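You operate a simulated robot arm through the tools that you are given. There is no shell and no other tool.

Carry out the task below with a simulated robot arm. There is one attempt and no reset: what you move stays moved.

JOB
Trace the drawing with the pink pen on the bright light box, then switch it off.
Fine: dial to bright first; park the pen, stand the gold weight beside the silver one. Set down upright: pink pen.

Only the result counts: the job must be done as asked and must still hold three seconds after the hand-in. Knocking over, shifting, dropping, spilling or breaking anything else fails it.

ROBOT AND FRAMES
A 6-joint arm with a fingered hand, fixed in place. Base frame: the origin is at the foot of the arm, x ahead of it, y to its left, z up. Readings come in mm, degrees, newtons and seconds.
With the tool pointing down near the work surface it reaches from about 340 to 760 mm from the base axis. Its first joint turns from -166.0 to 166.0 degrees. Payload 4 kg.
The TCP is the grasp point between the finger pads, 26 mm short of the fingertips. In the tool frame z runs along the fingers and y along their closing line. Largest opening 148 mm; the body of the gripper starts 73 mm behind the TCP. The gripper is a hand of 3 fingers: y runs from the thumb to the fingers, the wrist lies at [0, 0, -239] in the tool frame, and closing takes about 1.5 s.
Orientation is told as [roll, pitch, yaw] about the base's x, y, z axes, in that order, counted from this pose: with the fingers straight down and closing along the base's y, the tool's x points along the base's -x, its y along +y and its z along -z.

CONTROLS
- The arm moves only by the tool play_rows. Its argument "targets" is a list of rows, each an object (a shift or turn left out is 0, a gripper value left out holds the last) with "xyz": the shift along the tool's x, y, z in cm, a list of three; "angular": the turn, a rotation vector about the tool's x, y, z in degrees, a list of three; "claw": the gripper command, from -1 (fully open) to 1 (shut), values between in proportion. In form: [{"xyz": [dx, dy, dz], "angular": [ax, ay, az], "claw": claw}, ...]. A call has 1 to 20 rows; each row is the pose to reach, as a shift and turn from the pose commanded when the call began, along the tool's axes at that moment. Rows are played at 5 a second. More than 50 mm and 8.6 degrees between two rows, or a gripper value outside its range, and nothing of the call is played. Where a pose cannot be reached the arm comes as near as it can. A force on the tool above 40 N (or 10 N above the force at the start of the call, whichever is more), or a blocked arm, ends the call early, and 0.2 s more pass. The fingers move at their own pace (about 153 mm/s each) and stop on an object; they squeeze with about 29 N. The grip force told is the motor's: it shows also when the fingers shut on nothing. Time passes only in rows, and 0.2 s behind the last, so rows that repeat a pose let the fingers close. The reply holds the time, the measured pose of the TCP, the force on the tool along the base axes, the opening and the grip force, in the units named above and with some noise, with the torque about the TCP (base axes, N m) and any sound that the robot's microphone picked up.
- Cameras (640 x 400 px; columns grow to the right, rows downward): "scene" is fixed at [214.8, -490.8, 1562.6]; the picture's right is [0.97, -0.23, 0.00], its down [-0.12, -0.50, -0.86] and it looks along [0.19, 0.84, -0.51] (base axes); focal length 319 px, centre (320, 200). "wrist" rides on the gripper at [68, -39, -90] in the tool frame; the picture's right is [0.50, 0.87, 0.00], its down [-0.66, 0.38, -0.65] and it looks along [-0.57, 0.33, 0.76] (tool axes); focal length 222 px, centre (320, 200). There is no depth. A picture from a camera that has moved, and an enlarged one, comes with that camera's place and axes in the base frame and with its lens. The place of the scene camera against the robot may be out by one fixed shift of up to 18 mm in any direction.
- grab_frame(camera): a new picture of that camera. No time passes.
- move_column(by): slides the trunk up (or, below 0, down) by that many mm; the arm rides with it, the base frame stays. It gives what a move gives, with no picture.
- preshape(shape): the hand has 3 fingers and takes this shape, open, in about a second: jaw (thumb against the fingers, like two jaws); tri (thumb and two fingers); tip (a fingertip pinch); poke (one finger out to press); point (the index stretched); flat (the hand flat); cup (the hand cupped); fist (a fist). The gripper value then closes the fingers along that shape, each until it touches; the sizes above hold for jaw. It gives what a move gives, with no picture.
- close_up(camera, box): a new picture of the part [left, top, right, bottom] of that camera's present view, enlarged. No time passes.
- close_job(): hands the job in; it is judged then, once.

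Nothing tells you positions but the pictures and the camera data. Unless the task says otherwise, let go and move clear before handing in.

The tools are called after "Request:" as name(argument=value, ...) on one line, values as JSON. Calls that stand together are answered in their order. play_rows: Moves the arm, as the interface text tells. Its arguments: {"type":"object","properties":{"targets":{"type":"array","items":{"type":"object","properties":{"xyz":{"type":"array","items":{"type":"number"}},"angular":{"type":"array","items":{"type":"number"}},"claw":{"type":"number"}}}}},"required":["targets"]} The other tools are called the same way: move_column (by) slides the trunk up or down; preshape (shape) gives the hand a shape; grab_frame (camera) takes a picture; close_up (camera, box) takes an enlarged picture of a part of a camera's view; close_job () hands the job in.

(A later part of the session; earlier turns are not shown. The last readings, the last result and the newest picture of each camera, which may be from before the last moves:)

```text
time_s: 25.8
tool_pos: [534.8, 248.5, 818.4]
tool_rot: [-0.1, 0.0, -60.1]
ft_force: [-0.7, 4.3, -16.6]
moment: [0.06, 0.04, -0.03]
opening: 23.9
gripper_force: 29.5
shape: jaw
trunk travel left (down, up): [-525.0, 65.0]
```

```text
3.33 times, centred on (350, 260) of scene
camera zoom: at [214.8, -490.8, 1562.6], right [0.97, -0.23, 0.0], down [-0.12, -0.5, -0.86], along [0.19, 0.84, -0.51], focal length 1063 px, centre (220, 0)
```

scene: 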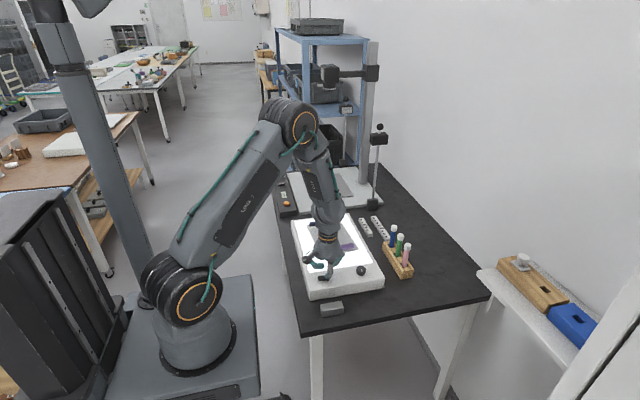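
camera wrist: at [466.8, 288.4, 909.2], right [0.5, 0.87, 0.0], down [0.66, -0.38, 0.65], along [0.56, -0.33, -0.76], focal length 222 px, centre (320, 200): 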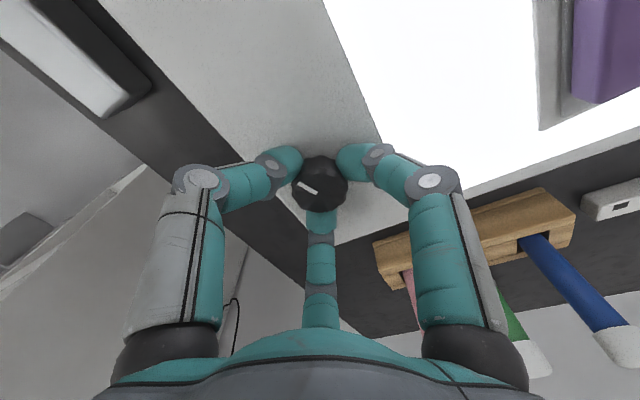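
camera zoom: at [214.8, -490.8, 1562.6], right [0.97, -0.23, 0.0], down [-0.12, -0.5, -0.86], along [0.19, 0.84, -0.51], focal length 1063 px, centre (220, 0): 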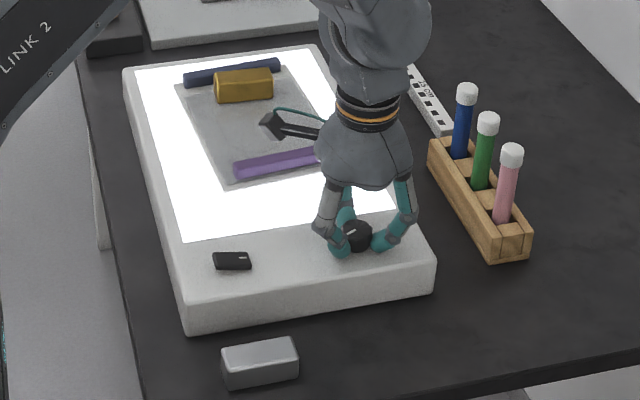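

The panel looks slightly brighter after turning clockwise. I'll keep turning and watch for a stop.

Request:
play_rows(targets=[{"angular": [0, 0, 7]}, {"angular": [0, 0, 14]}, {"angular": [0, 0, 21]}, {"angular": [0, 0, 28]}, {"angular": [0, 0, 35]}, {"angular": [0, 0, 42]}, {"angular": [0, 0, 49]}, {"angular": [0, 0, 49]}])

Request:
grab_frame(camera="wrist")

Request:
close_up(camera="scene", box=[280, 200, 420, 320])

```text
time_s: 27.6
tool_pos: [535.0, 248.5, 818.1]
tool_rot: [-0.1, 0.0, -109.0]
ft_force: [-1.3, -8.2, -14.6]
moment: [-0.13, 0.11, 0.08]
opening: 21.9
gripper_force: 29.2
shape: jaw
trunk travel left (down, up): [-525.0, 65.0]
```

```text
taken
camera wrist: at [519.2, 325.2, 909.1], right [0.98, 0.19, 0.0], down [0.14, -0.74, 0.65], along [0.12, -0.64, -0.76], focal length 222 px, centre (320, 200)
```

wrist: 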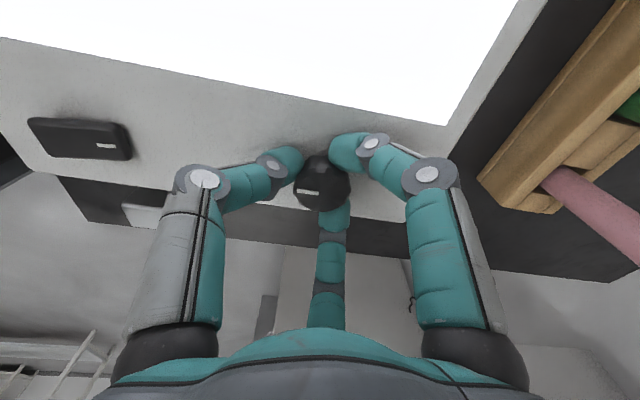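

```text
3.33 times, centred on (350, 260) of scene
camera zoom: at [214.8, -490.8, 1562.6], right [0.97, -0.23, 0.0], down [-0.12, -0.5, -0.86], along [0.19, 0.84, -0.51], focal length 1063 px, centre (220, 0)
```

zoom: 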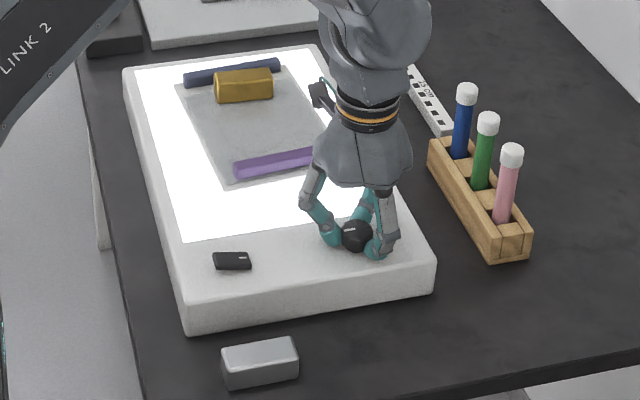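

The mark now seems to have slipped relative to the hand, which suggests an end stop. I'll check closely.

Request:
close_up(camera="wrist", box=[280, 140, 360, 220])

Request:
close_up(camera="scene", box=[340, 255, 375, 285])

```text
5.00 times, centred on (320, 180) of wrist
camera zoom: at [519.2, 325.2, 909.1], right [0.98, 0.19, 0.0], down [0.14, -0.74, 0.65], along [0.12, -0.64, -0.76], focal length 1111 px, centre (320, 300)
```

zoom: 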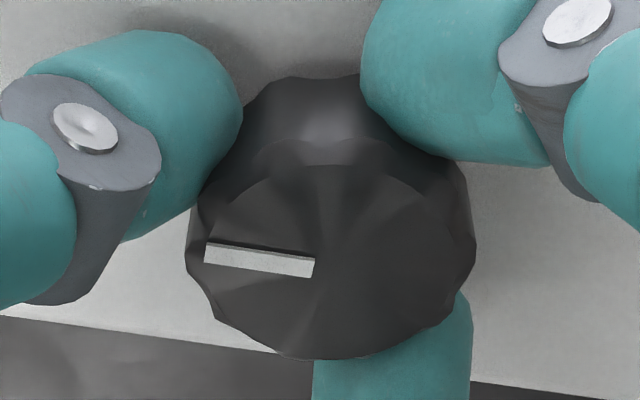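

```text
13.33 times, centred on (358, 270) of scene
camera zoom: at [214.8, -490.8, 1562.6], right [0.97, -0.23, 0.0], down [-0.12, -0.5, -0.86], along [0.19, 0.84, -0.51], focal length 4251 px, centre (-180, -733)
```

zoom: 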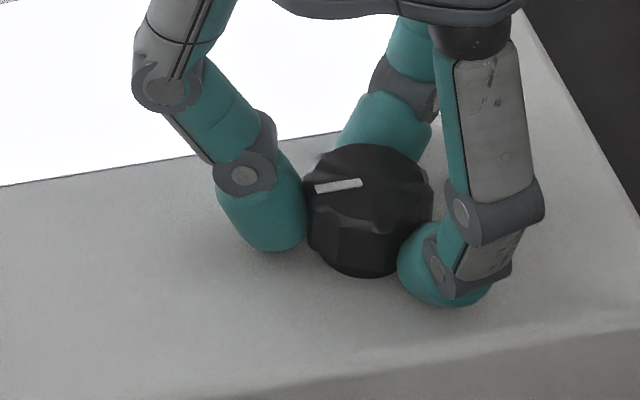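

The dial points to about 180° while the hand went about 25° further, so it seems to be at its clockwise stop, and the panel is visibly brighter. I'll regrip and turn again to confirm.

Request:
play_rows(targets=[{"claw": 0.14}, {"claw": 0.14}, {"claw": 0.14}, {"angular": [0, 0, -8], "claw": 0.14}, {"angular": [0, 0, -16], "claw": 0.14}, {"angular": [0, 0, -24], "claw": 0.14}, {"angular": [0, 0, -32], "claw": 0.14}, {"angular": [0, 0, -40], "claw": 0.14}, {"angular": [0, 0, -48], "claw": 0.14}, {"angular": [0, 0, -49], "claw": 0.14}, {"angular": [0, 0, -49], "claw": 0.7}, {"angular": [0, 0, -49], "claw": 1}, {"angular": [0, 0, -49], "claw": 1}, {"angular": [0, 0, -49], "claw": 1}])

Request:
close_up(camera="wrist", box=[280, 140, 360, 220])

Request:
play_rows(targets=[{"angular": [0, 0, 5]}, {"angular": [0, 0, 10]}, {"angular": [0, 0, 15]}, {"angular": [0, 0, 20]}, {"angular": [0, 0, 25]}, {"angular": [0, 0, 25]}])

Request:
close_up(camera="wrist", box=[280, 140, 360, 220])

Request:
grab_frame(camera="wrist")

```text
time_s: 30.6
tool_pos: [533.4, 248.9, 817.9]
tool_rot: [0.0, 0.1, -60.1]
ft_force: [-1.0, -0.3, -5.2]
moment: [0.0, 0.0, -0.01]
opening: 23.7
gripper_force: 29.2
shape: jaw
trunk travel left (down, up): [-525.0, 65.0]
```

```text
5.00 times, centred on (320, 180) of wrist
camera zoom: at [466.1, 288.0, 909.5], right [0.5, 0.87, 0.0], down [0.66, -0.38, 0.65], along [0.57, -0.33, -0.76], focal length 1111 px, centre (320, 300)
```

zoom: 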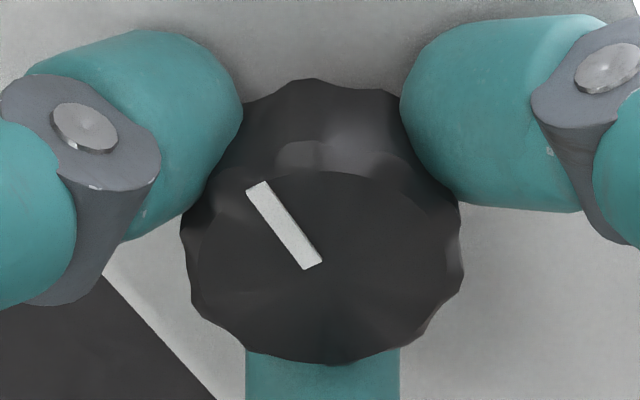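

```text
time_s: 32.0
tool_pos: [533.9, 247.0, 818.9]
tool_rot: [-0.1, 0.1, -85.2]
ft_force: [1.0, -12.0, -4.9]
moment: [-0.22, 0.1, 0.15]
opening: 22.8
gripper_force: 29.0
shape: jaw
trunk travel left (down, up): [-525.0, 65.0]
```

```text
5.00 times, centred on (320, 180) of wrist
camera zoom: at [489.4, 312.0, 909.2], right [0.82, 0.57, 0.0], down [0.43, -0.62, 0.65], along [0.37, -0.54, -0.76], focal length 1111 px, centre (320, 300)
```

zoom: 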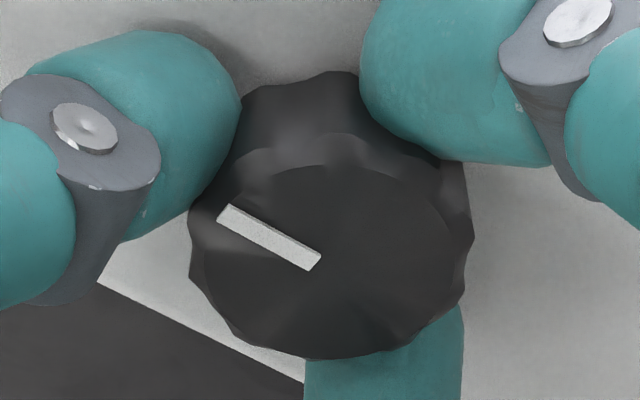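

```text
taken
camera wrist: at [489.4, 312.0, 909.2], right [0.82, 0.57, 0.0], down [0.43, -0.62, 0.65], along [0.37, -0.54, -0.76], focal length 222 px, centre (320, 200)
```

wrist: 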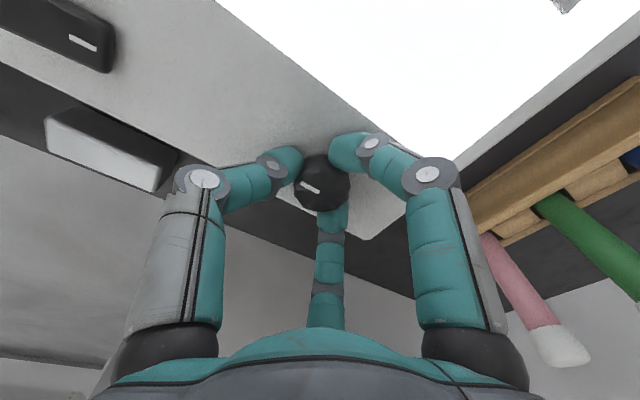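

The dial stayed at about 178° while the hand slipped, so this is the clockwise stop. I'll release and go back to the earlier viewpoint to compare brightness.

Request:
play_rows(targets=[{"claw": 0.14}, {"claw": 0.14}, {"claw": 0.14}, {"xyz": [0, 0, -4], "claw": 0.14}, {"xyz": [0, 0, -8], "claw": 0.14}, {"xyz": [0, 0, -11], "angular": [0, 0, -8], "claw": 0.14}, {"xyz": [0, 0, -14], "angular": [0, 0, -16], "claw": 0.14}, {"xyz": [0, 0, -18], "angular": [0, 0, -24], "claw": 0.14}, {"xyz": [0, 0, -18], "angular": [0, 0, -32], "claw": 0.14}, {"xyz": [0, 0, -18], "angular": [0, 0, -40], "claw": 0.14}, {"xyz": [0, 0, -18], "angular": [0, 0, -48], "claw": 0.14}, {"xyz": [0, 0, -18], "angular": [0, 0, -56], "claw": 0.14}, {"xyz": [0, 0, -18], "angular": [0, 0, -64], "claw": 0.14}, {"xyz": [0, 0, -18], "angular": [0, 0, -72], "claw": 0.14}, {"xyz": [0, 0, -18], "angular": [0, 0, -80], "claw": 0.14}, {"xyz": [0, 0, -18], "angular": [0, 0, -85.2], "claw": 0.14}, {"xyz": [0, 0, -18], "angular": [0, 0, -85.2], "claw": 0.14}])

Request:
play_rows(targets=[{"xyz": [3.5, 1.2, 0]}, {"xyz": [7, 2.4, 0]}, {"xyz": [10.5, 3.6, 0]}, {"xyz": [14, 4.8, 0]}, {"xyz": [17.5, 5.9, 0]}, {"xyz": [20.7, 7, 0]}, {"xyz": [20.7, 7, 0]}])

Request:
grab_frame(camera="wrist")

Request:
close_up(camera="wrist", box=[270, 150, 430, 260])

Request:
close_up(camera="scene", box=[280, 200, 420, 320])

```text
time_s: 35.6
tool_pos: [533.4, 248.3, 999.0]
tool_rot: [0.0, 0.0, 0.3]
ft_force: [0.8, -0.2, -0.7]
moment: [-0.01, 0.01, -0.02]
opening: 63.6
gripper_force: 0.2
shape: jaw
trunk travel left (down, up): [-525.0, 65.0]
```

```text
time_s: 37.2
tool_pos: [326.2, 317.7, 998.2]
tool_rot: [0.0, 0.0, 0.3]
ft_force: [-0.9, 0.4, 0.6]
moment: [0.0, 0.01, -0.04]
opening: 63.4
gripper_force: 0.1
shape: jaw
trunk travel left (down, up): [-525.0, 65.0]
```

```text
taken
camera wrist: at [258.5, 278.1, 1088.8], right [-0.5, 0.86, 0.0], down [0.65, 0.38, 0.65], along [0.57, 0.33, -0.76], focal length 222 px, centre (320, 200)
```

wrist: 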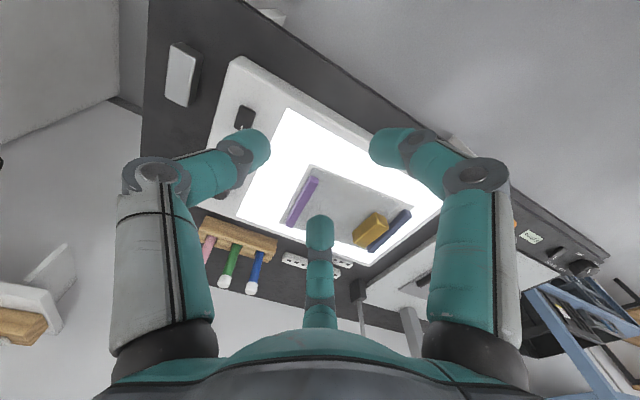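

```text
3.64 times, centred on (350, 205) of wrist
camera zoom: at [258.5, 278.1, 1088.8], right [-0.5, 0.86, 0.0], down [0.65, 0.38, 0.65], along [0.57, 0.33, -0.76], focal length 808 px, centre (211, 182)
```

zoom: 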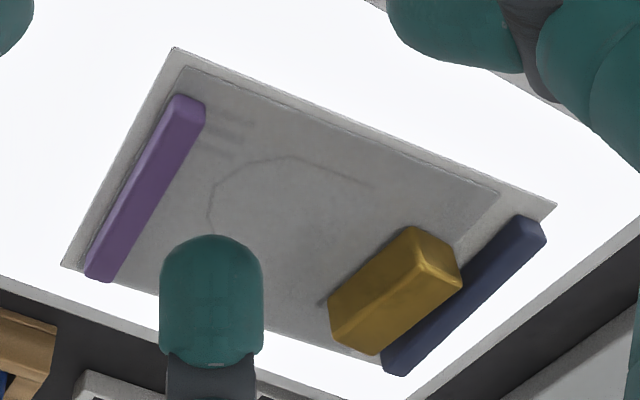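

```text
3.33 times, centred on (350, 260) of scene
camera zoom: at [214.8, -490.8, 1562.6], right [0.97, -0.23, 0.0], down [-0.12, -0.5, -0.86], along [0.19, 0.84, -0.51], focal length 1063 px, centre (220, 0)
```

zoom: 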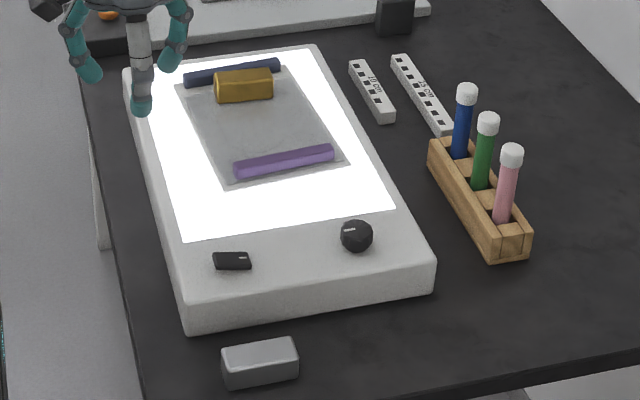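

The panel is now pure white, so the clockwise stop is bright. Next I'll measure the drawing from a closer view.

Request:
play_rows(targets=[{"xyz": [-2.2, 1.9, 2.9], "angular": [0, 0, 0.3], "claw": -1}, {"xyz": [-4.4, 3.8, 5.8], "angular": [0, 0, 0.3], "claw": -1}, {"xyz": [-6.6, 5.7, 8.7], "angular": [0, 0, 0.3], "claw": -1}, {"xyz": [-8.9, 7.7, 11.8], "angular": [0, 0, 0.3], "claw": -1}, {"xyz": [-8.9, 7.7, 11.8], "angular": [0, 0, 0.3], "claw": -1}])

Request:
grab_frame(camera="wrist")

Request:
close_up(camera="wrist", box=[220, 110, 460, 260])

```text
time_s: 38.4
tool_pos: [415.4, 395.0, 878.3]
tool_rot: [0.0, 0.0, -0.1]
ft_force: [-0.4, 0.8, 0.6]
moment: [-0.03, 0.03, 0.01]
opening: 148.1
gripper_force: 0.0
shape: jaw
trunk travel left (down, up): [-525.0, 65.0]
```

```text
taken
camera wrist: at [347.6, 356.4, 970.0], right [-0.5, 0.87, 0.0], down [0.66, 0.38, 0.65], along [0.57, 0.33, -0.76], focal length 222 px, centre (320, 200)
```

wrist: 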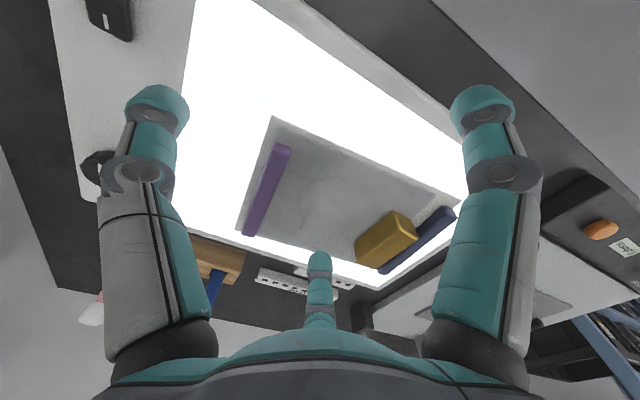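

```text
2.67 times, centred on (340, 185) of wrist
camera zoom: at [347.6, 356.4, 970.0], right [-0.5, 0.87, 0.0], down [0.66, 0.38, 0.65], along [0.57, 0.33, -0.76], focal length 592 px, centre (267, 240)
```

zoom: 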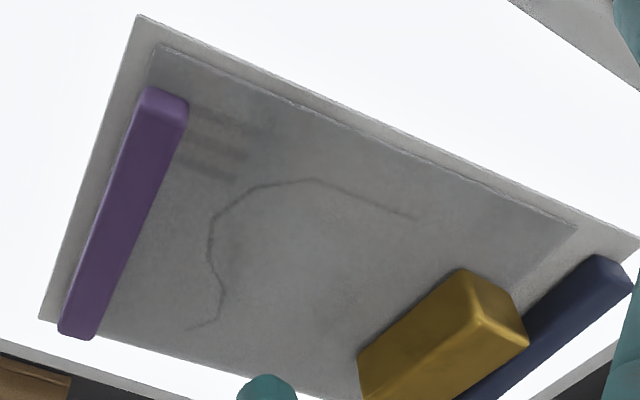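

The curve lies under a tracing sheet held by the bars. I'll zoom in to digitise its points.

Request:
close_up(camera="wrist", box=[280, 165, 380, 235])

Request:
close_up(camera="wrist", box=[280, 180, 330, 240])

Request:
close_up(camera="wrist", box=[320, 165, 390, 215])

Request:
close_up(camera="scene", box=[300, 215, 365, 260])

```text
5.71 times, centred on (330, 200) of wrist
camera zoom: at [347.6, 356.4, 970.0], right [-0.5, 0.87, 0.0], down [0.66, 0.38, 0.65], along [0.57, 0.33, -0.76], focal length 1269 px, centre (263, 200)
```

zoom: 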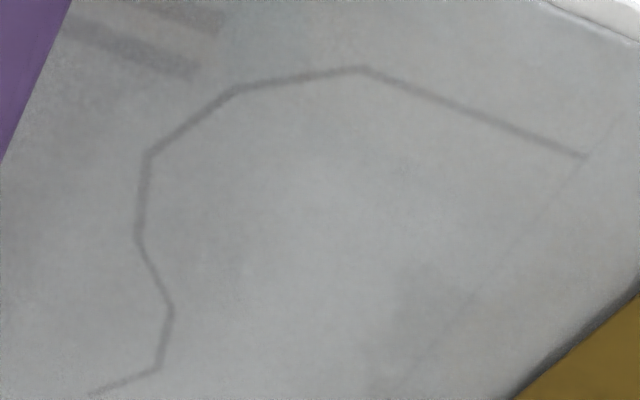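

```text
6.67 times, centred on (305, 210) of wrist
camera zoom: at [347.6, 356.4, 970.0], right [-0.5, 0.87, 0.0], down [0.66, 0.38, 0.65], along [0.57, 0.33, -0.76], focal length 1481 px, centre (420, 133)
```

zoom: 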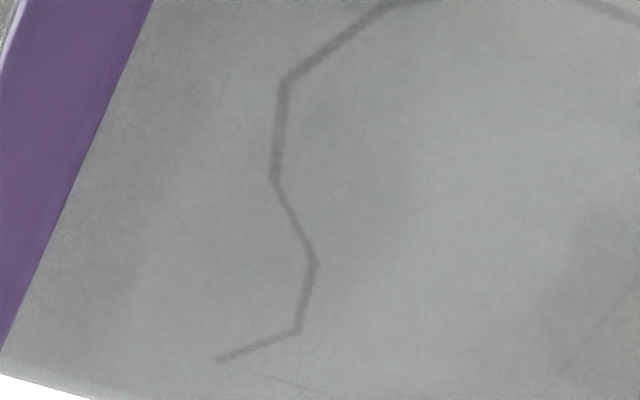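

```text
8.00 times, centred on (355, 190) of wrist
camera zoom: at [347.6, 356.4, 970.0], right [-0.5, 0.87, 0.0], down [0.66, 0.38, 0.65], along [0.57, 0.33, -0.76], focal length 1777 px, centre (40, 280)
```

zoom: 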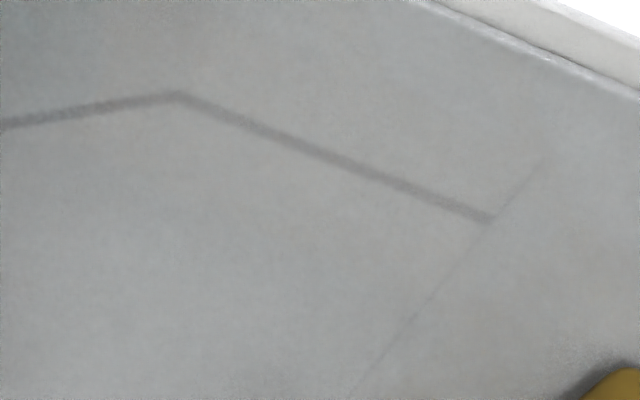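

```text
8.89 times, centred on (332, 238) of scene
camera zoom: at [214.8, -490.8, 1562.6], right [0.97, -0.23, 0.0], down [-0.12, -0.5, -0.86], along [0.19, 0.84, -0.51], focal length 2834 px, centre (209, -133)
```

zoom: 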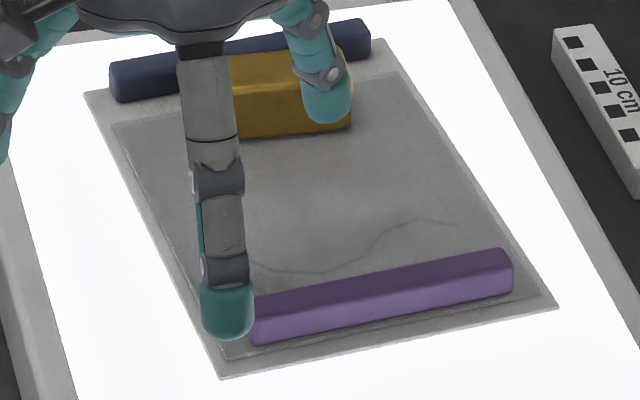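

The curve is a polyline of eight points under the tracing sheet. To cut parallax I'll move the camera almost straight above it, since straight down is at the top of the wrist picture.

Request:
play_rows(targets=[{"xyz": [-3.1, 1.5, 0], "claw": -1}, {"xyz": [-6.2, 3, 0], "claw": -1}, {"xyz": [-9.3, 4.4, 0], "claw": -1}, {"xyz": [-9.3, 4.4, 0], "claw": -1}, {"xyz": [-9.3, 4.4, 0], "claw": -1}])

Request:
grab_frame(camera="wrist")

Request:
close_up(camera="wrist", box=[220, 0, 420, 125])

```text
time_s: 39.6
tool_pos: [508.4, 439.3, 879.1]
tool_rot: [0.0, 0.1, 0.0]
ft_force: [0.4, 0.7, -0.8]
moment: [-0.03, 0.0, 0.04]
opening: 147.7
gripper_force: 0.1
shape: jaw
trunk travel left (down, up): [-525.0, 65.0]
```

```text
taken
camera wrist: at [440.3, 400.2, 970.6], right [-0.5, 0.87, 0.0], down [0.66, 0.38, 0.65], along [0.57, 0.33, -0.76], focal length 222 px, centre (320, 200)
```

wrist: 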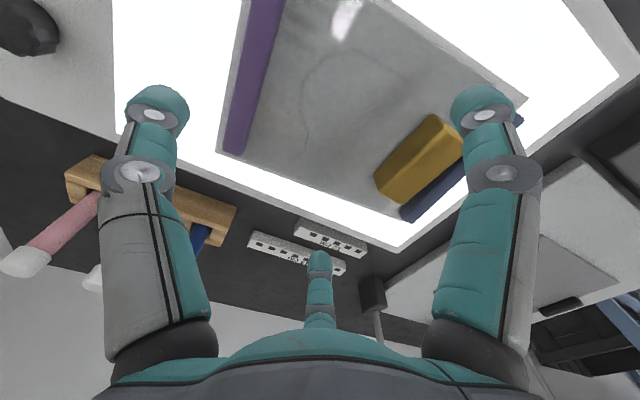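

```text
3.20 times, centred on (320, 62) of wrist
camera zoom: at [440.3, 400.2, 970.6], right [-0.5, 0.87, 0.0], down [0.66, 0.38, 0.65], along [0.57, 0.33, -0.76], focal length 711 px, centre (320, 640)
```

zoom: 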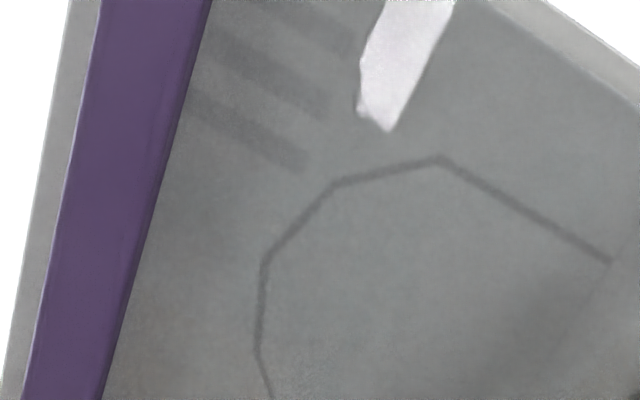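

The drawing plane comes out near z≈792. I'll zoom in on the lower part of the curve from this same view.

Request:
close_up(camera="wrist", box=[260, 90, 360, 160])

Request:
close_up(camera="wrist", box=[280, 30, 420, 120])

Request:
close_up(camera="wrist", box=[0, 140, 260, 290])

```text
5.71 times, centred on (310, 125) of wrist
camera zoom: at [440.3, 400.2, 970.6], right [-0.5, 0.87, 0.0], down [0.66, 0.38, 0.65], along [0.57, 0.33, -0.76], focal length 1269 px, centre (377, 629)
```

zoom: 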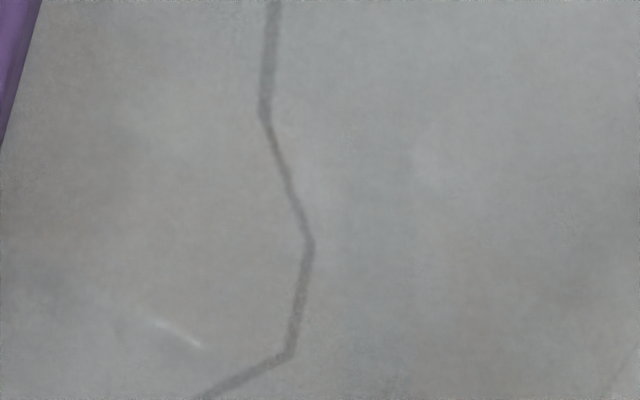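

```text
4.44 times, centred on (350, 75) of wrist
camera zoom: at [440.3, 400.2, 970.6], right [-0.5, 0.87, 0.0], down [0.66, 0.38, 0.65], along [0.57, 0.33, -0.76], focal length 987 px, centre (187, 756)
```

zoom: 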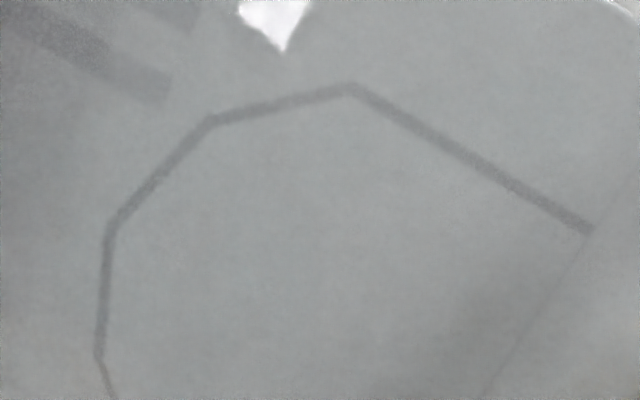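

```text
2.46 times, centred on (130, 215) of wrist
camera zoom: at [440.3, 400.2, 970.6], right [-0.5, 0.87, 0.0], down [0.66, 0.38, 0.65], along [0.57, 0.33, -0.76], focal length 547 px, centre (788, 163)
```

zoom: 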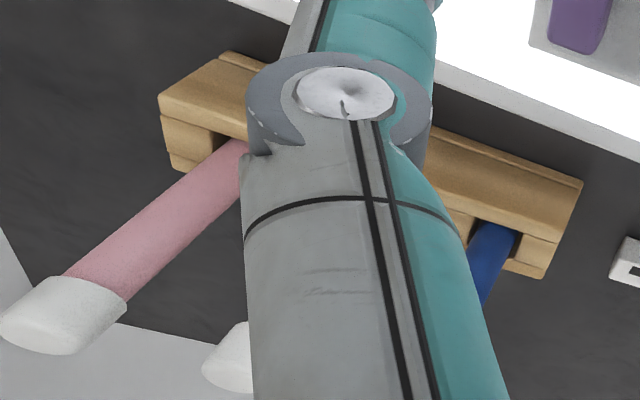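

I have the eight vertices in base coordinates. The pink pen seems to stand at about (700, 265), top near z 870, leaving the rack near z 777. I'll go above it with a narrow opening to stay clear of the green pen.

Request:
play_rows(targets=[{"xyz": [0, 0, -4], "claw": 0.38}, {"xyz": [0, 0, -8.1], "claw": 0.38}, {"xyz": [-3.2, -2.9, -8.1], "claw": 0.38}, {"xyz": [-6.4, -5.8, -8.1], "claw": 0.38}, {"xyz": [-9.6, -8.7, -8.1], "claw": 0.38}, {"xyz": [-12.8, -11.6, -8.1], "claw": 0.38}, {"xyz": [-16, -14.5, -8.1], "claw": 0.38}, {"xyz": [-16, -14.5, -8.1], "claw": 0.38}])

Request:
grab_frame(camera="wrist")

Request:
close_up(camera="scene", box=[330, 180, 450, 290])

```text
time_s: 41.4
tool_pos: [668.0, 292.7, 962.1]
tool_rot: [0.0, 0.1, 0.0]
ft_force: [-0.3, 0.1, -0.5]
moment: [0.02, 0.03, 0.0]
opening: 46.1
gripper_force: 0.0
shape: jaw
trunk travel left (down, up): [-525.0, 65.0]
```

```text
taken
camera wrist: at [600.7, 254.6, 1052.1], right [-0.5, 0.87, 0.0], down [0.66, 0.38, 0.65], along [0.57, 0.33, -0.76], focal length 222 px, centre (320, 200)
```

wrist: 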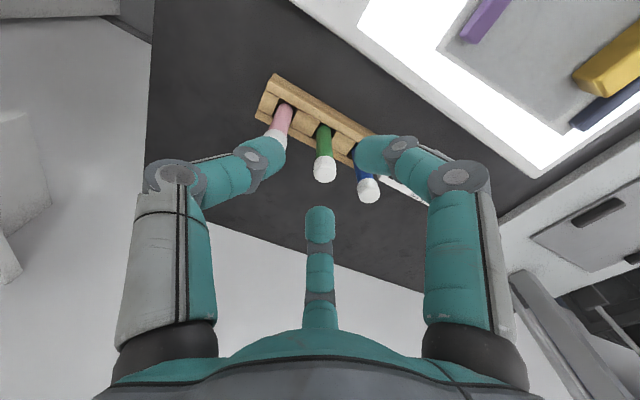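

```text
3.64 times, centred on (390, 235) of scene
camera zoom: at [214.8, -490.8, 1562.6], right [0.97, -0.23, 0.0], down [-0.12, -0.5, -0.86], along [0.19, 0.84, -0.51], focal length 1159 px, centre (66, 73)
```

zoom: 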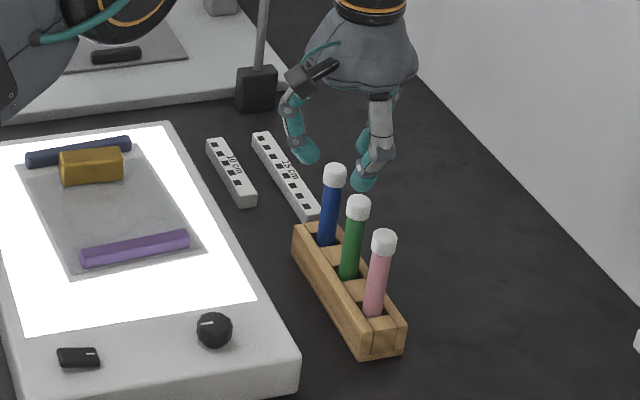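

Request:
close_up(camera="wrist", box=[240, 60, 400, 210])

```text
2.67 times, centred on (320, 135) of wrist
camera zoom: at [600.7, 254.6, 1052.1], right [-0.5, 0.87, 0.0], down [0.66, 0.38, 0.65], along [0.57, 0.33, -0.76], focal length 592 px, centre (320, 373)
```

zoom: 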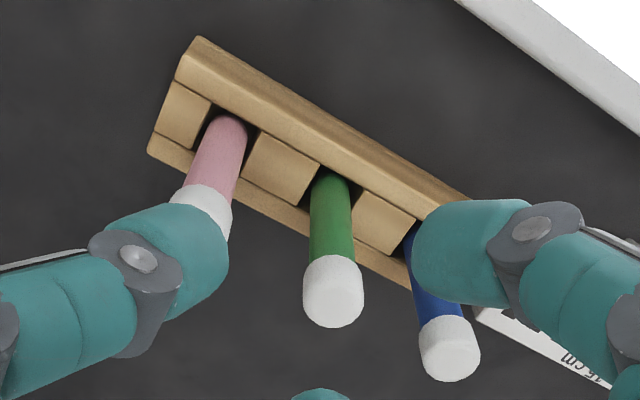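

The green pen triangulates to (707, 321), so pink should be near (707, 265), about 755 mm out and just within reach. I'll move over it and check.

Request:
play_rows(targets=[{"xyz": [-1.9, -1.4, 0]}, {"xyz": [-3.9, -2.7, 0]}, {"xyz": [-3.9, -2.7, 2]}, {"xyz": [-3.9, -2.7, 4]}, {"xyz": [-3.9, -2.7, 4]}])

Request:
grab_frame(camera="wrist")

Request:
close_up(camera="scene", box=[370, 200, 440, 290])

```text
time_s: 42.6
tool_pos: [706.6, 266.9, 921.5]
tool_rot: [0.0, 0.0, -0.2]
ft_force: [0.1, 0.1, 0.2]
moment: [0.01, 0.03, -0.02]
opening: 46.2
gripper_force: 0.2
shape: jaw
trunk travel left (down, up): [-525.0, 65.0]
```

```text
taken
camera wrist: at [638.9, 228.3, 1012.1], right [-0.5, 0.87, 0.0], down [0.66, 0.38, 0.65], along [0.57, 0.33, -0.76], focal length 222 px, centre (320, 200)
```

wrist: 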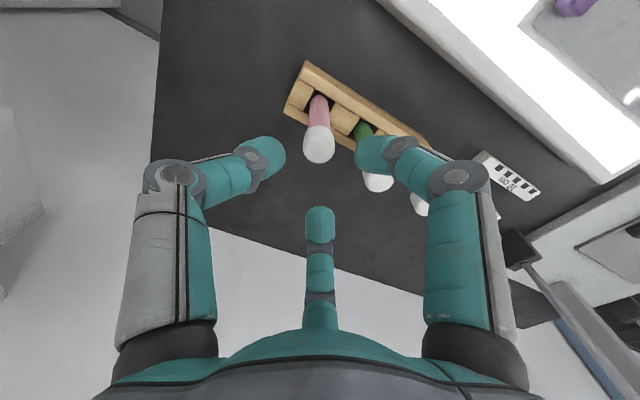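

```text
4.44 times, centred on (405, 245) of scene
camera zoom: at [214.8, -490.8, 1562.6], right [0.97, -0.23, 0.0], down [-0.12, -0.5, -0.86], along [0.19, 0.84, -0.51], focal length 1417 px, centre (-58, 0)
```

zoom: 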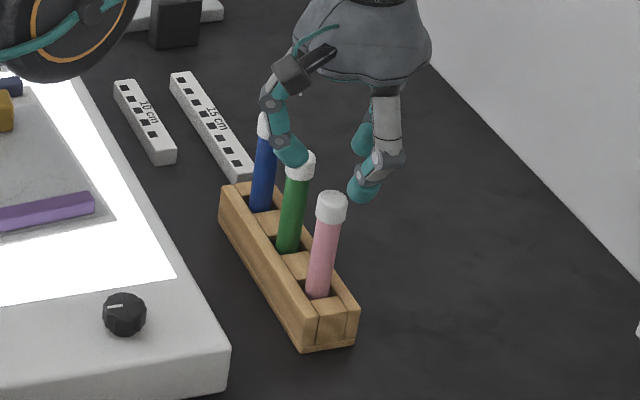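

The pink cap is at (707, 267), right under the hand. I'll descend and grip the pen below its cap.

Request:
play_rows(targets=[{"xyz": [0, 0, 2.5]}, {"xyz": [0, 0, 5]}, {"xyz": [0, 0, 7]}, {"xyz": [0, 0, 8.3]}, {"xyz": [0, 0, 8.3]}])

Request:
grab_frame(camera="wrist")

Request:
close_up(camera="scene", box=[370, 200, 440, 290])

```text
time_s: 43.8
tool_pos: [707.3, 266.2, 838.6]
tool_rot: [0.1, -0.1, -0.1]
ft_force: [0.1, 0.3, -0.4]
moment: [0.01, 0.03, -0.01]
opening: 46.3
gripper_force: 0.1
shape: jaw
trunk travel left (down, up): [-525.0, 65.0]
```

```text
taken
camera wrist: at [639.3, 227.3, 929.3], right [-0.5, 0.87, 0.0], down [0.66, 0.38, 0.65], along [0.57, 0.33, -0.76], focal length 222 px, centre (320, 200)
```

wrist: 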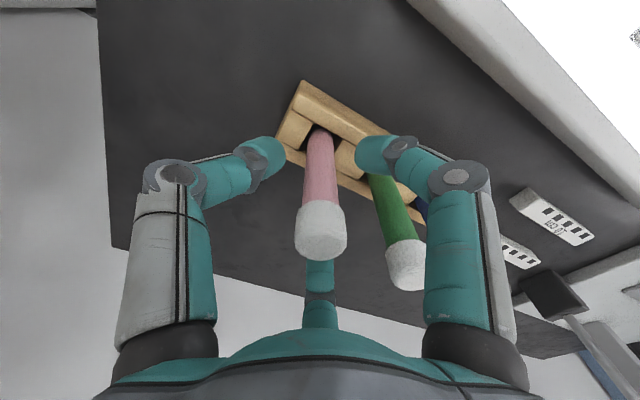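

```text
4.44 times, centred on (405, 245) of scene
camera zoom: at [214.8, -490.8, 1562.6], right [0.97, -0.23, 0.0], down [-0.12, -0.5, -0.86], along [0.19, 0.84, -0.51], focal length 1417 px, centre (-58, 0)
```

zoom: 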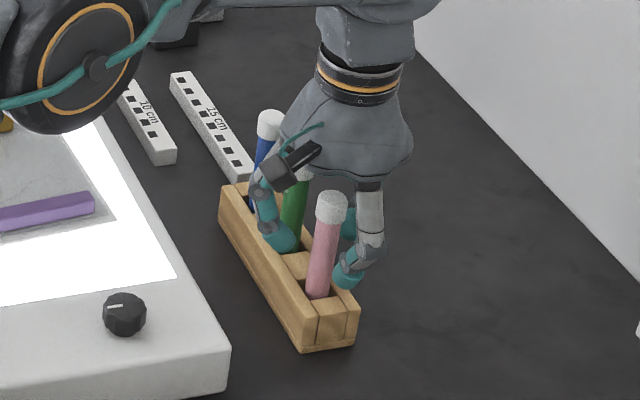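

The hand straddles the pen cleanly. I'll close on it, then lift a few mm to test.

Request:
play_rows(targets=[{"claw": 0.6}, {"claw": 0.8}, {"claw": 1}, {"claw": 1}, {"claw": 1}, {"claw": 1}])

Request:
grab_frame(camera="wrist")

Request:
close_up(camera="scene", box=[370, 200, 440, 290])

```text
time_s: 45.2
tool_pos: [706.6, 266.0, 837.6]
tool_rot: [0.1, -0.1, -0.1]
ft_force: [0.0, 0.1, 0.3]
moment: [0.0, 0.01, 0.0]
opening: 12.9
gripper_force: 29.0
shape: jaw
trunk travel left (down, up): [-525.0, 65.0]
```

```text
taken
camera wrist: at [639.3, 227.3, 929.5], right [-0.5, 0.87, 0.0], down [0.66, 0.38, 0.65], along [0.57, 0.33, -0.76], focal length 222 px, centre (320, 200)
```

wrist: 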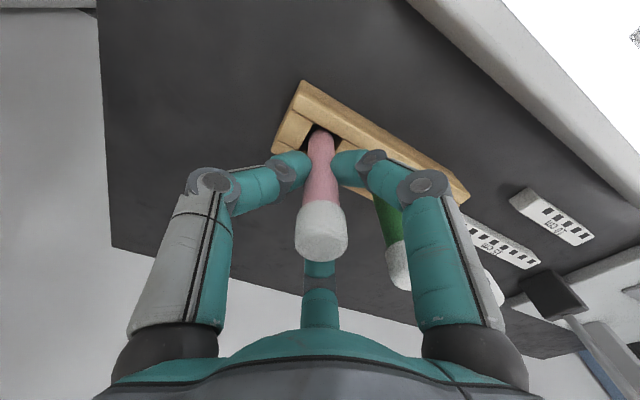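

```text
4.44 times, centred on (405, 245) of scene
camera zoom: at [214.8, -490.8, 1562.6], right [0.97, -0.23, 0.0], down [-0.12, -0.5, -0.86], along [0.19, 0.84, -0.51], focal length 1417 px, centre (-58, 0)
```

zoom: 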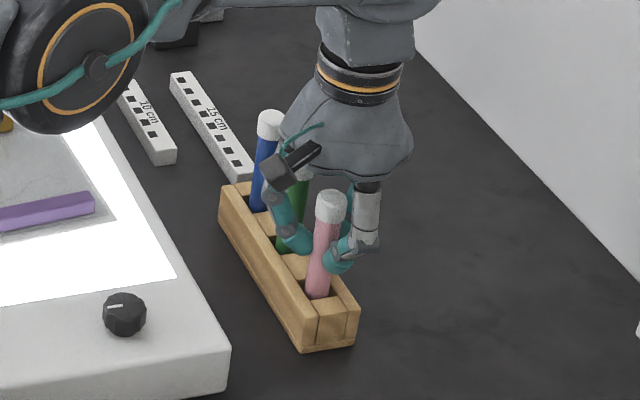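

The grip holds at 12.9 mm opening. I'll lift straight up out of the rack.

Request:
play_rows(targets=[{"xyz": [0, 0, -1]}, {"xyz": [0, 0, -2]}, {"xyz": [0, 0, -4]}, {"xyz": [0, 0, -6]}, {"xyz": [0, 0, -8]}, {"xyz": [0, 0, -10]}, {"xyz": [0, 0, -12]}, {"xyz": [0, 0, -12]}])

Request:
grab_frame(camera="wrist")

Request:
close_up(camera="scene", box=[350, 170, 450, 290])

```text
time_s: 47.0
tool_pos: [707.4, 267.1, 958.6]
tool_rot: [0.0, 0.1, -0.1]
ft_force: [0.4, 0.5, 0.0]
moment: [0.01, -0.02, -0.02]
opening: 13.0
gripper_force: 29.4
shape: jaw
trunk travel left (down, up): [-525.0, 65.0]
```

```text
taken
camera wrist: at [639.7, 228.4, 1049.3], right [-0.5, 0.87, 0.0], down [0.66, 0.38, 0.65], along [0.57, 0.33, -0.76], focal length 222 px, centre (320, 200)
```

wrist: 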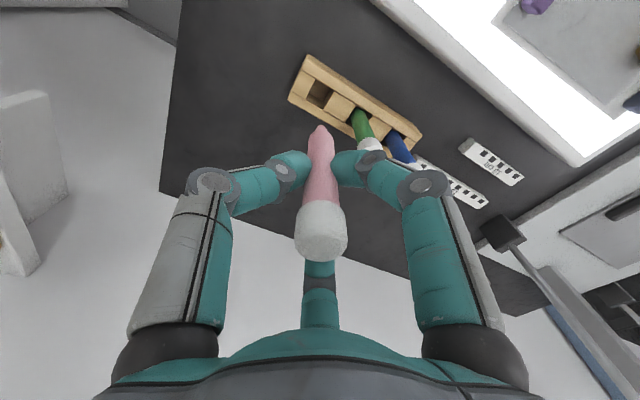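

```text
3.33 times, centred on (400, 230) of scene
camera zoom: at [214.8, -490.8, 1562.6], right [0.97, -0.23, 0.0], down [-0.12, -0.5, -0.86], along [0.19, 0.84, -0.51], focal length 1063 px, centre (53, 100)
```

zoom: 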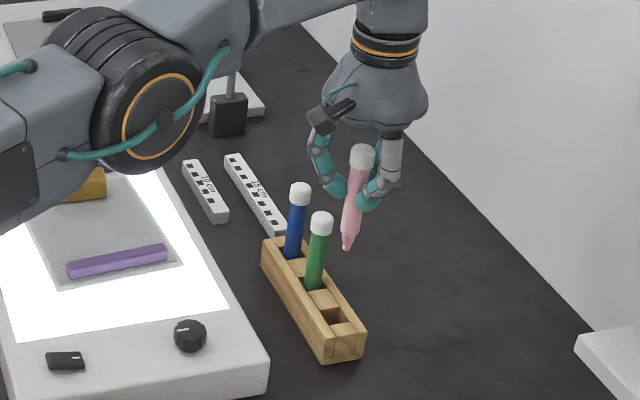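

The pen is held vertically, conical tip down, with the tip about 95 mm below the TCP. I'll go up and over to hover above the drawing's start point V0 (547, 429).

Request:
play_rows(targets=[{"xyz": [0, 0, -3]}, {"xyz": [2.6, 2.7, -3]}, {"xyz": [5.3, 5.4, -3]}, {"xyz": [8, 8.1, -3]}, {"xyz": [10.7, 10.8, -3]}, {"xyz": [13.3, 13.5, -3]}, {"xyz": [16, 16.2, -3]}, {"xyz": [16, 16.2, 0]}, {"xyz": [16, 16.2, 3]}, {"xyz": [16, 16.2, 5]}, {"xyz": [16, 16.2, 5]}, {"xyz": [16, 16.2, 5]}])

Request:
grab_frame(camera="wrist")

Request:
close_up(camera="wrist", box=[270, 80, 370, 150])

Request:
close_up(camera="scene", box=[290, 200, 390, 290])

```text
time_s: 49.6
tool_pos: [546.3, 429.4, 909.3]
tool_rot: [0.0, 0.0, 0.0]
ft_force: [-0.6, -0.2, -0.8]
moment: [-0.01, -0.03, 0.01]
opening: 12.5
gripper_force: 28.4
shape: jaw
out of reach, approached as far as the arm can: row 1
trunk travel left (down, up): [-525.0, 65.0]
```

```text
taken
camera wrist: at [479.6, 389.9, 999.5], right [-0.5, 0.87, 0.0], down [0.66, 0.38, 0.65], along [0.57, 0.33, -0.76], focal length 222 px, centre (320, 200)
```

wrist: 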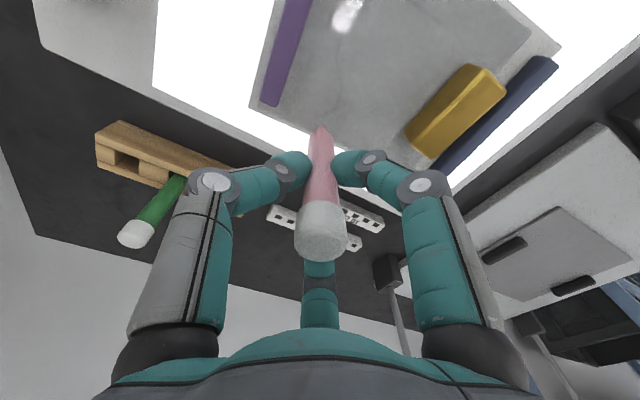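

```text
5.71 times, centred on (320, 115) of wrist
camera zoom: at [479.6, 389.9, 999.5], right [-0.5, 0.87, 0.0], down [0.66, 0.38, 0.65], along [0.57, 0.33, -0.76], focal length 1269 px, centre (320, 686)
```

zoom: 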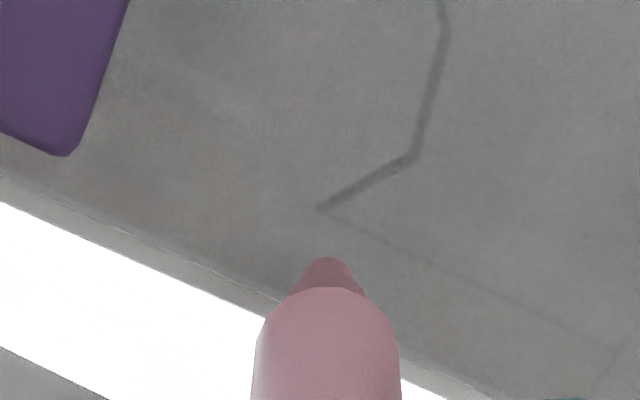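

```text
4.44 times, centred on (340, 245) of scene
camera zoom: at [214.8, -490.8, 1562.6], right [0.97, -0.23, 0.0], down [-0.12, -0.5, -0.86], along [0.19, 0.84, -0.51], focal length 1417 px, centre (231, 0)
```

zoom: 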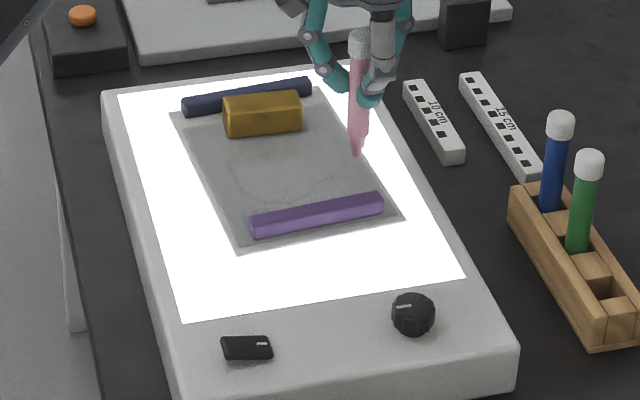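

The tip hovers just beside V0, about 15 mm above the paper. I'll descend most of that while watching the force, then refine by looking at the tip against the line.

Request:
play_rows(targets=[{"xyz": [0, 0, 0.4]}, {"xyz": [0, 0, 0.8]}, {"xyz": [0, 0, 1.0]}, {"xyz": [0, 0, 1.0]}])

Request:
close_up(camera="wrist", box=[290, 90, 350, 140])

Request:
close_up(camera="scene", box=[350, 215, 390, 245])

```text
time_s: 50.6
tool_pos: [546.7, 428.9, 898.3]
tool_rot: [0.0, -0.1, 0.0]
ft_force: [0.6, 0.0, 0.3]
moment: [0.02, -0.03, 0.05]
opening: 12.9
gripper_force: 29.6
shape: jaw
trunk travel left (down, up): [-525.0, 65.0]
```

```text
8.00 times, centred on (320, 115) of wrist
camera zoom: at [479.6, 390.2, 989.3], right [-0.5, 0.87, 0.0], down [0.66, 0.38, 0.65], along [0.57, 0.33, -0.76], focal length 1777 px, centre (320, 880)
```

zoom: 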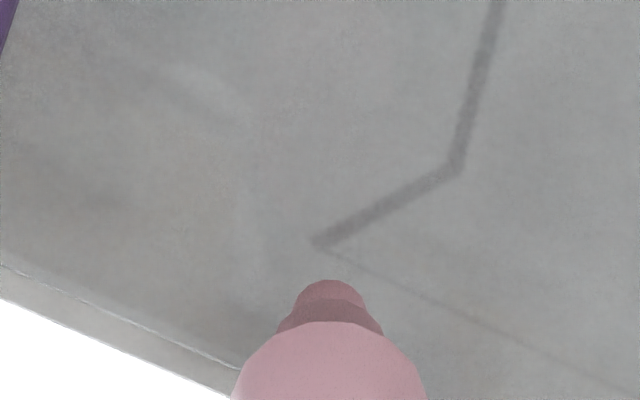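

```text
13.33 times, centred on (370, 230) of scene
camera zoom: at [214.8, -490.8, 1562.6], right [0.97, -0.23, 0.0], down [-0.12, -0.5, -0.86], along [0.19, 0.84, -0.51], focal length 4251 px, centre (-347, -200)
```

zoom: 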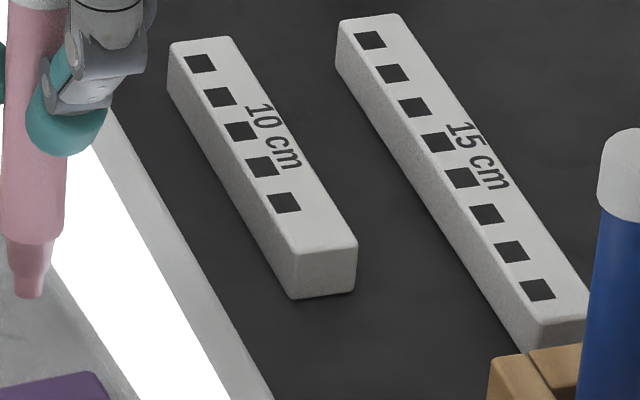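

The tip is about 12 mm above the paper and needs about −1 mm in x and −2 mm in y. I'll shift and descend 8 mm more.

Request:
play_rows(targets=[{"xyz": [0.08, -0.2, 0.3]}, {"xyz": [0.08, -0.2, 0.6]}, {"xyz": [0.08, -0.2, 0.8]}, {"xyz": [0.08, -0.2, 0.8]}])

Request:
close_up(camera="wrist", box=[290, 90, 350, 140])

Request:
close_up(camera="scene", box=[320, 215, 370, 255])

```text
time_s: 51.6
tool_pos: [546.0, 426.5, 891.3]
tool_rot: [0.0, 0.0, -0.2]
ft_force: [-0.3, 0.0, -1.3]
moment: [-0.01, -0.04, 0.0]
opening: 13.0
gripper_force: 29.3
shape: jaw
trunk travel left (down, up): [-525.0, 65.0]
```

```text
8.00 times, centred on (320, 115) of wrist
camera zoom: at [479.1, 387.9, 981.5], right [-0.5, 0.87, 0.0], down [0.66, 0.38, 0.65], along [0.57, 0.33, -0.76], focal length 1777 px, centre (320, 880)
```

zoom: 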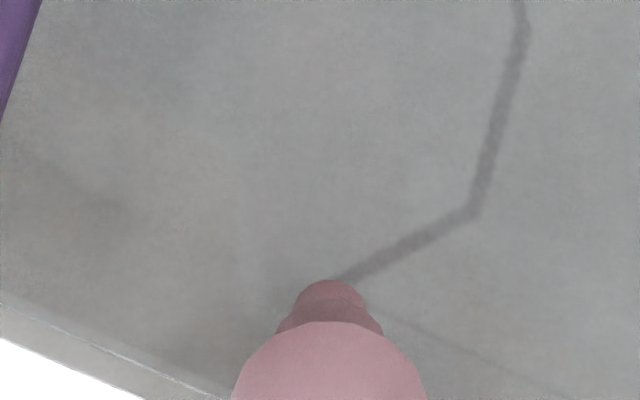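

```text
10.00 times, centred on (345, 235) of scene
camera zoom: at [214.8, -490.8, 1562.6], right [0.97, -0.23, 0.0], down [-0.12, -0.5, -0.86], along [0.19, 0.84, -0.51], focal length 3188 px, centre (70, -150)
```

zoom: 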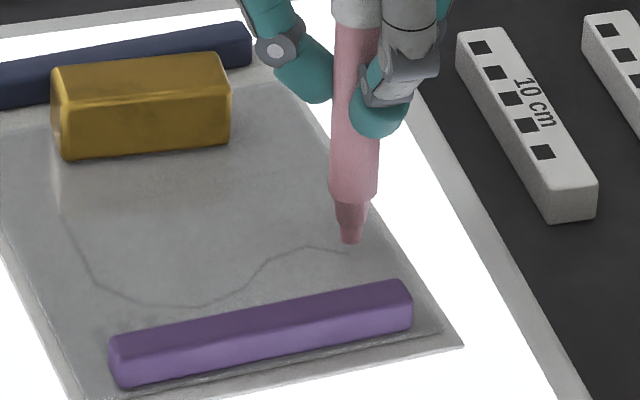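

The tip is now right over V0. I'll descend in fine steps until first contact.

Request:
play_rows(targets=[{"xyz": [0, 0, 0.1]}, {"xyz": [0, 0, 0.2]}, {"xyz": [0, 0, 0.25]}, {"xyz": [0, 0, 0.25]}])

Request:
play_rows(targets=[{"xyz": [0, 0, 0.05]}, {"xyz": [0, 0, 0.05]}])

Request:
play_rows(targets=[{"xyz": [0, 0, 0.05]}, {"xyz": [0, 0, 0.05]}])

Request:
close_up(camera="wrist", box=[290, 90, 350, 140])

Request:
close_up(camera="scene", box=[320, 215, 370, 255])

```text
time_s: 52.6
tool_pos: [547.0, 427.1, 887.0]
tool_rot: [0.1, 0.0, -0.1]
ft_force: [-0.5, -0.6, -0.4]
moment: [0.03, 0.01, 0.01]
opening: 13.1
gripper_force: 28.7
shape: jaw
trunk travel left (down, up): [-525.0, 65.0]
```

```text
time_s: 53.2
tool_pos: [546.0, 427.1, 887.3]
tool_rot: [0.2, 0.0, -0.1]
ft_force: [-0.9, 0.3, 0.3]
moment: [0.0, 0.03, -0.02]
opening: 13.2
gripper_force: 28.7
shape: jaw
trunk travel left (down, up): [-525.0, 65.0]
```

```text
time_s: 53.8
tool_pos: [545.8, 428.3, 886.1]
tool_rot: [0.0, -0.1, -0.1]
ft_force: [0.5, 0.2, -0.4]
moment: [-0.01, -0.01, -0.01]
opening: 12.9
gripper_force: 28.9
shape: jaw
trunk travel left (down, up): [-525.0, 65.0]
```

```text
8.00 times, centred on (320, 115) of wrist
camera zoom: at [478.9, 388.3, 977.9], right [-0.5, 0.87, 0.0], down [0.66, 0.38, 0.65], along [0.57, 0.33, -0.76], focal length 1777 px, centre (320, 880)
```

zoom: 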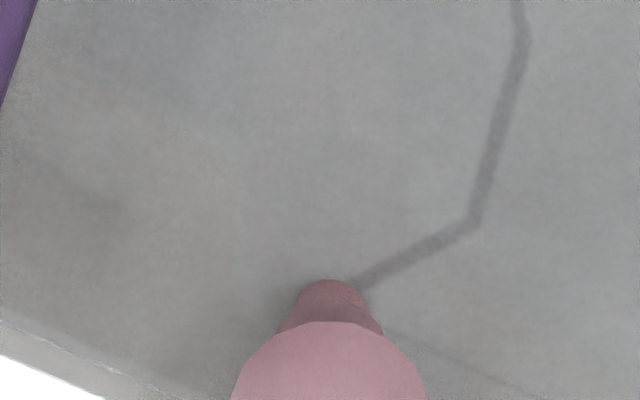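

```text
10.00 times, centred on (345, 235) of scene
camera zoom: at [214.8, -490.8, 1562.6], right [0.97, -0.23, 0.0], down [-0.12, -0.5, -0.86], along [0.19, 0.84, -0.51], focal length 3188 px, centre (70, -150)
```

zoom: 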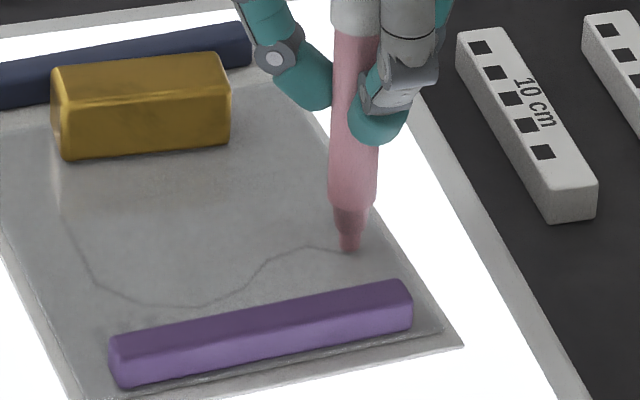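

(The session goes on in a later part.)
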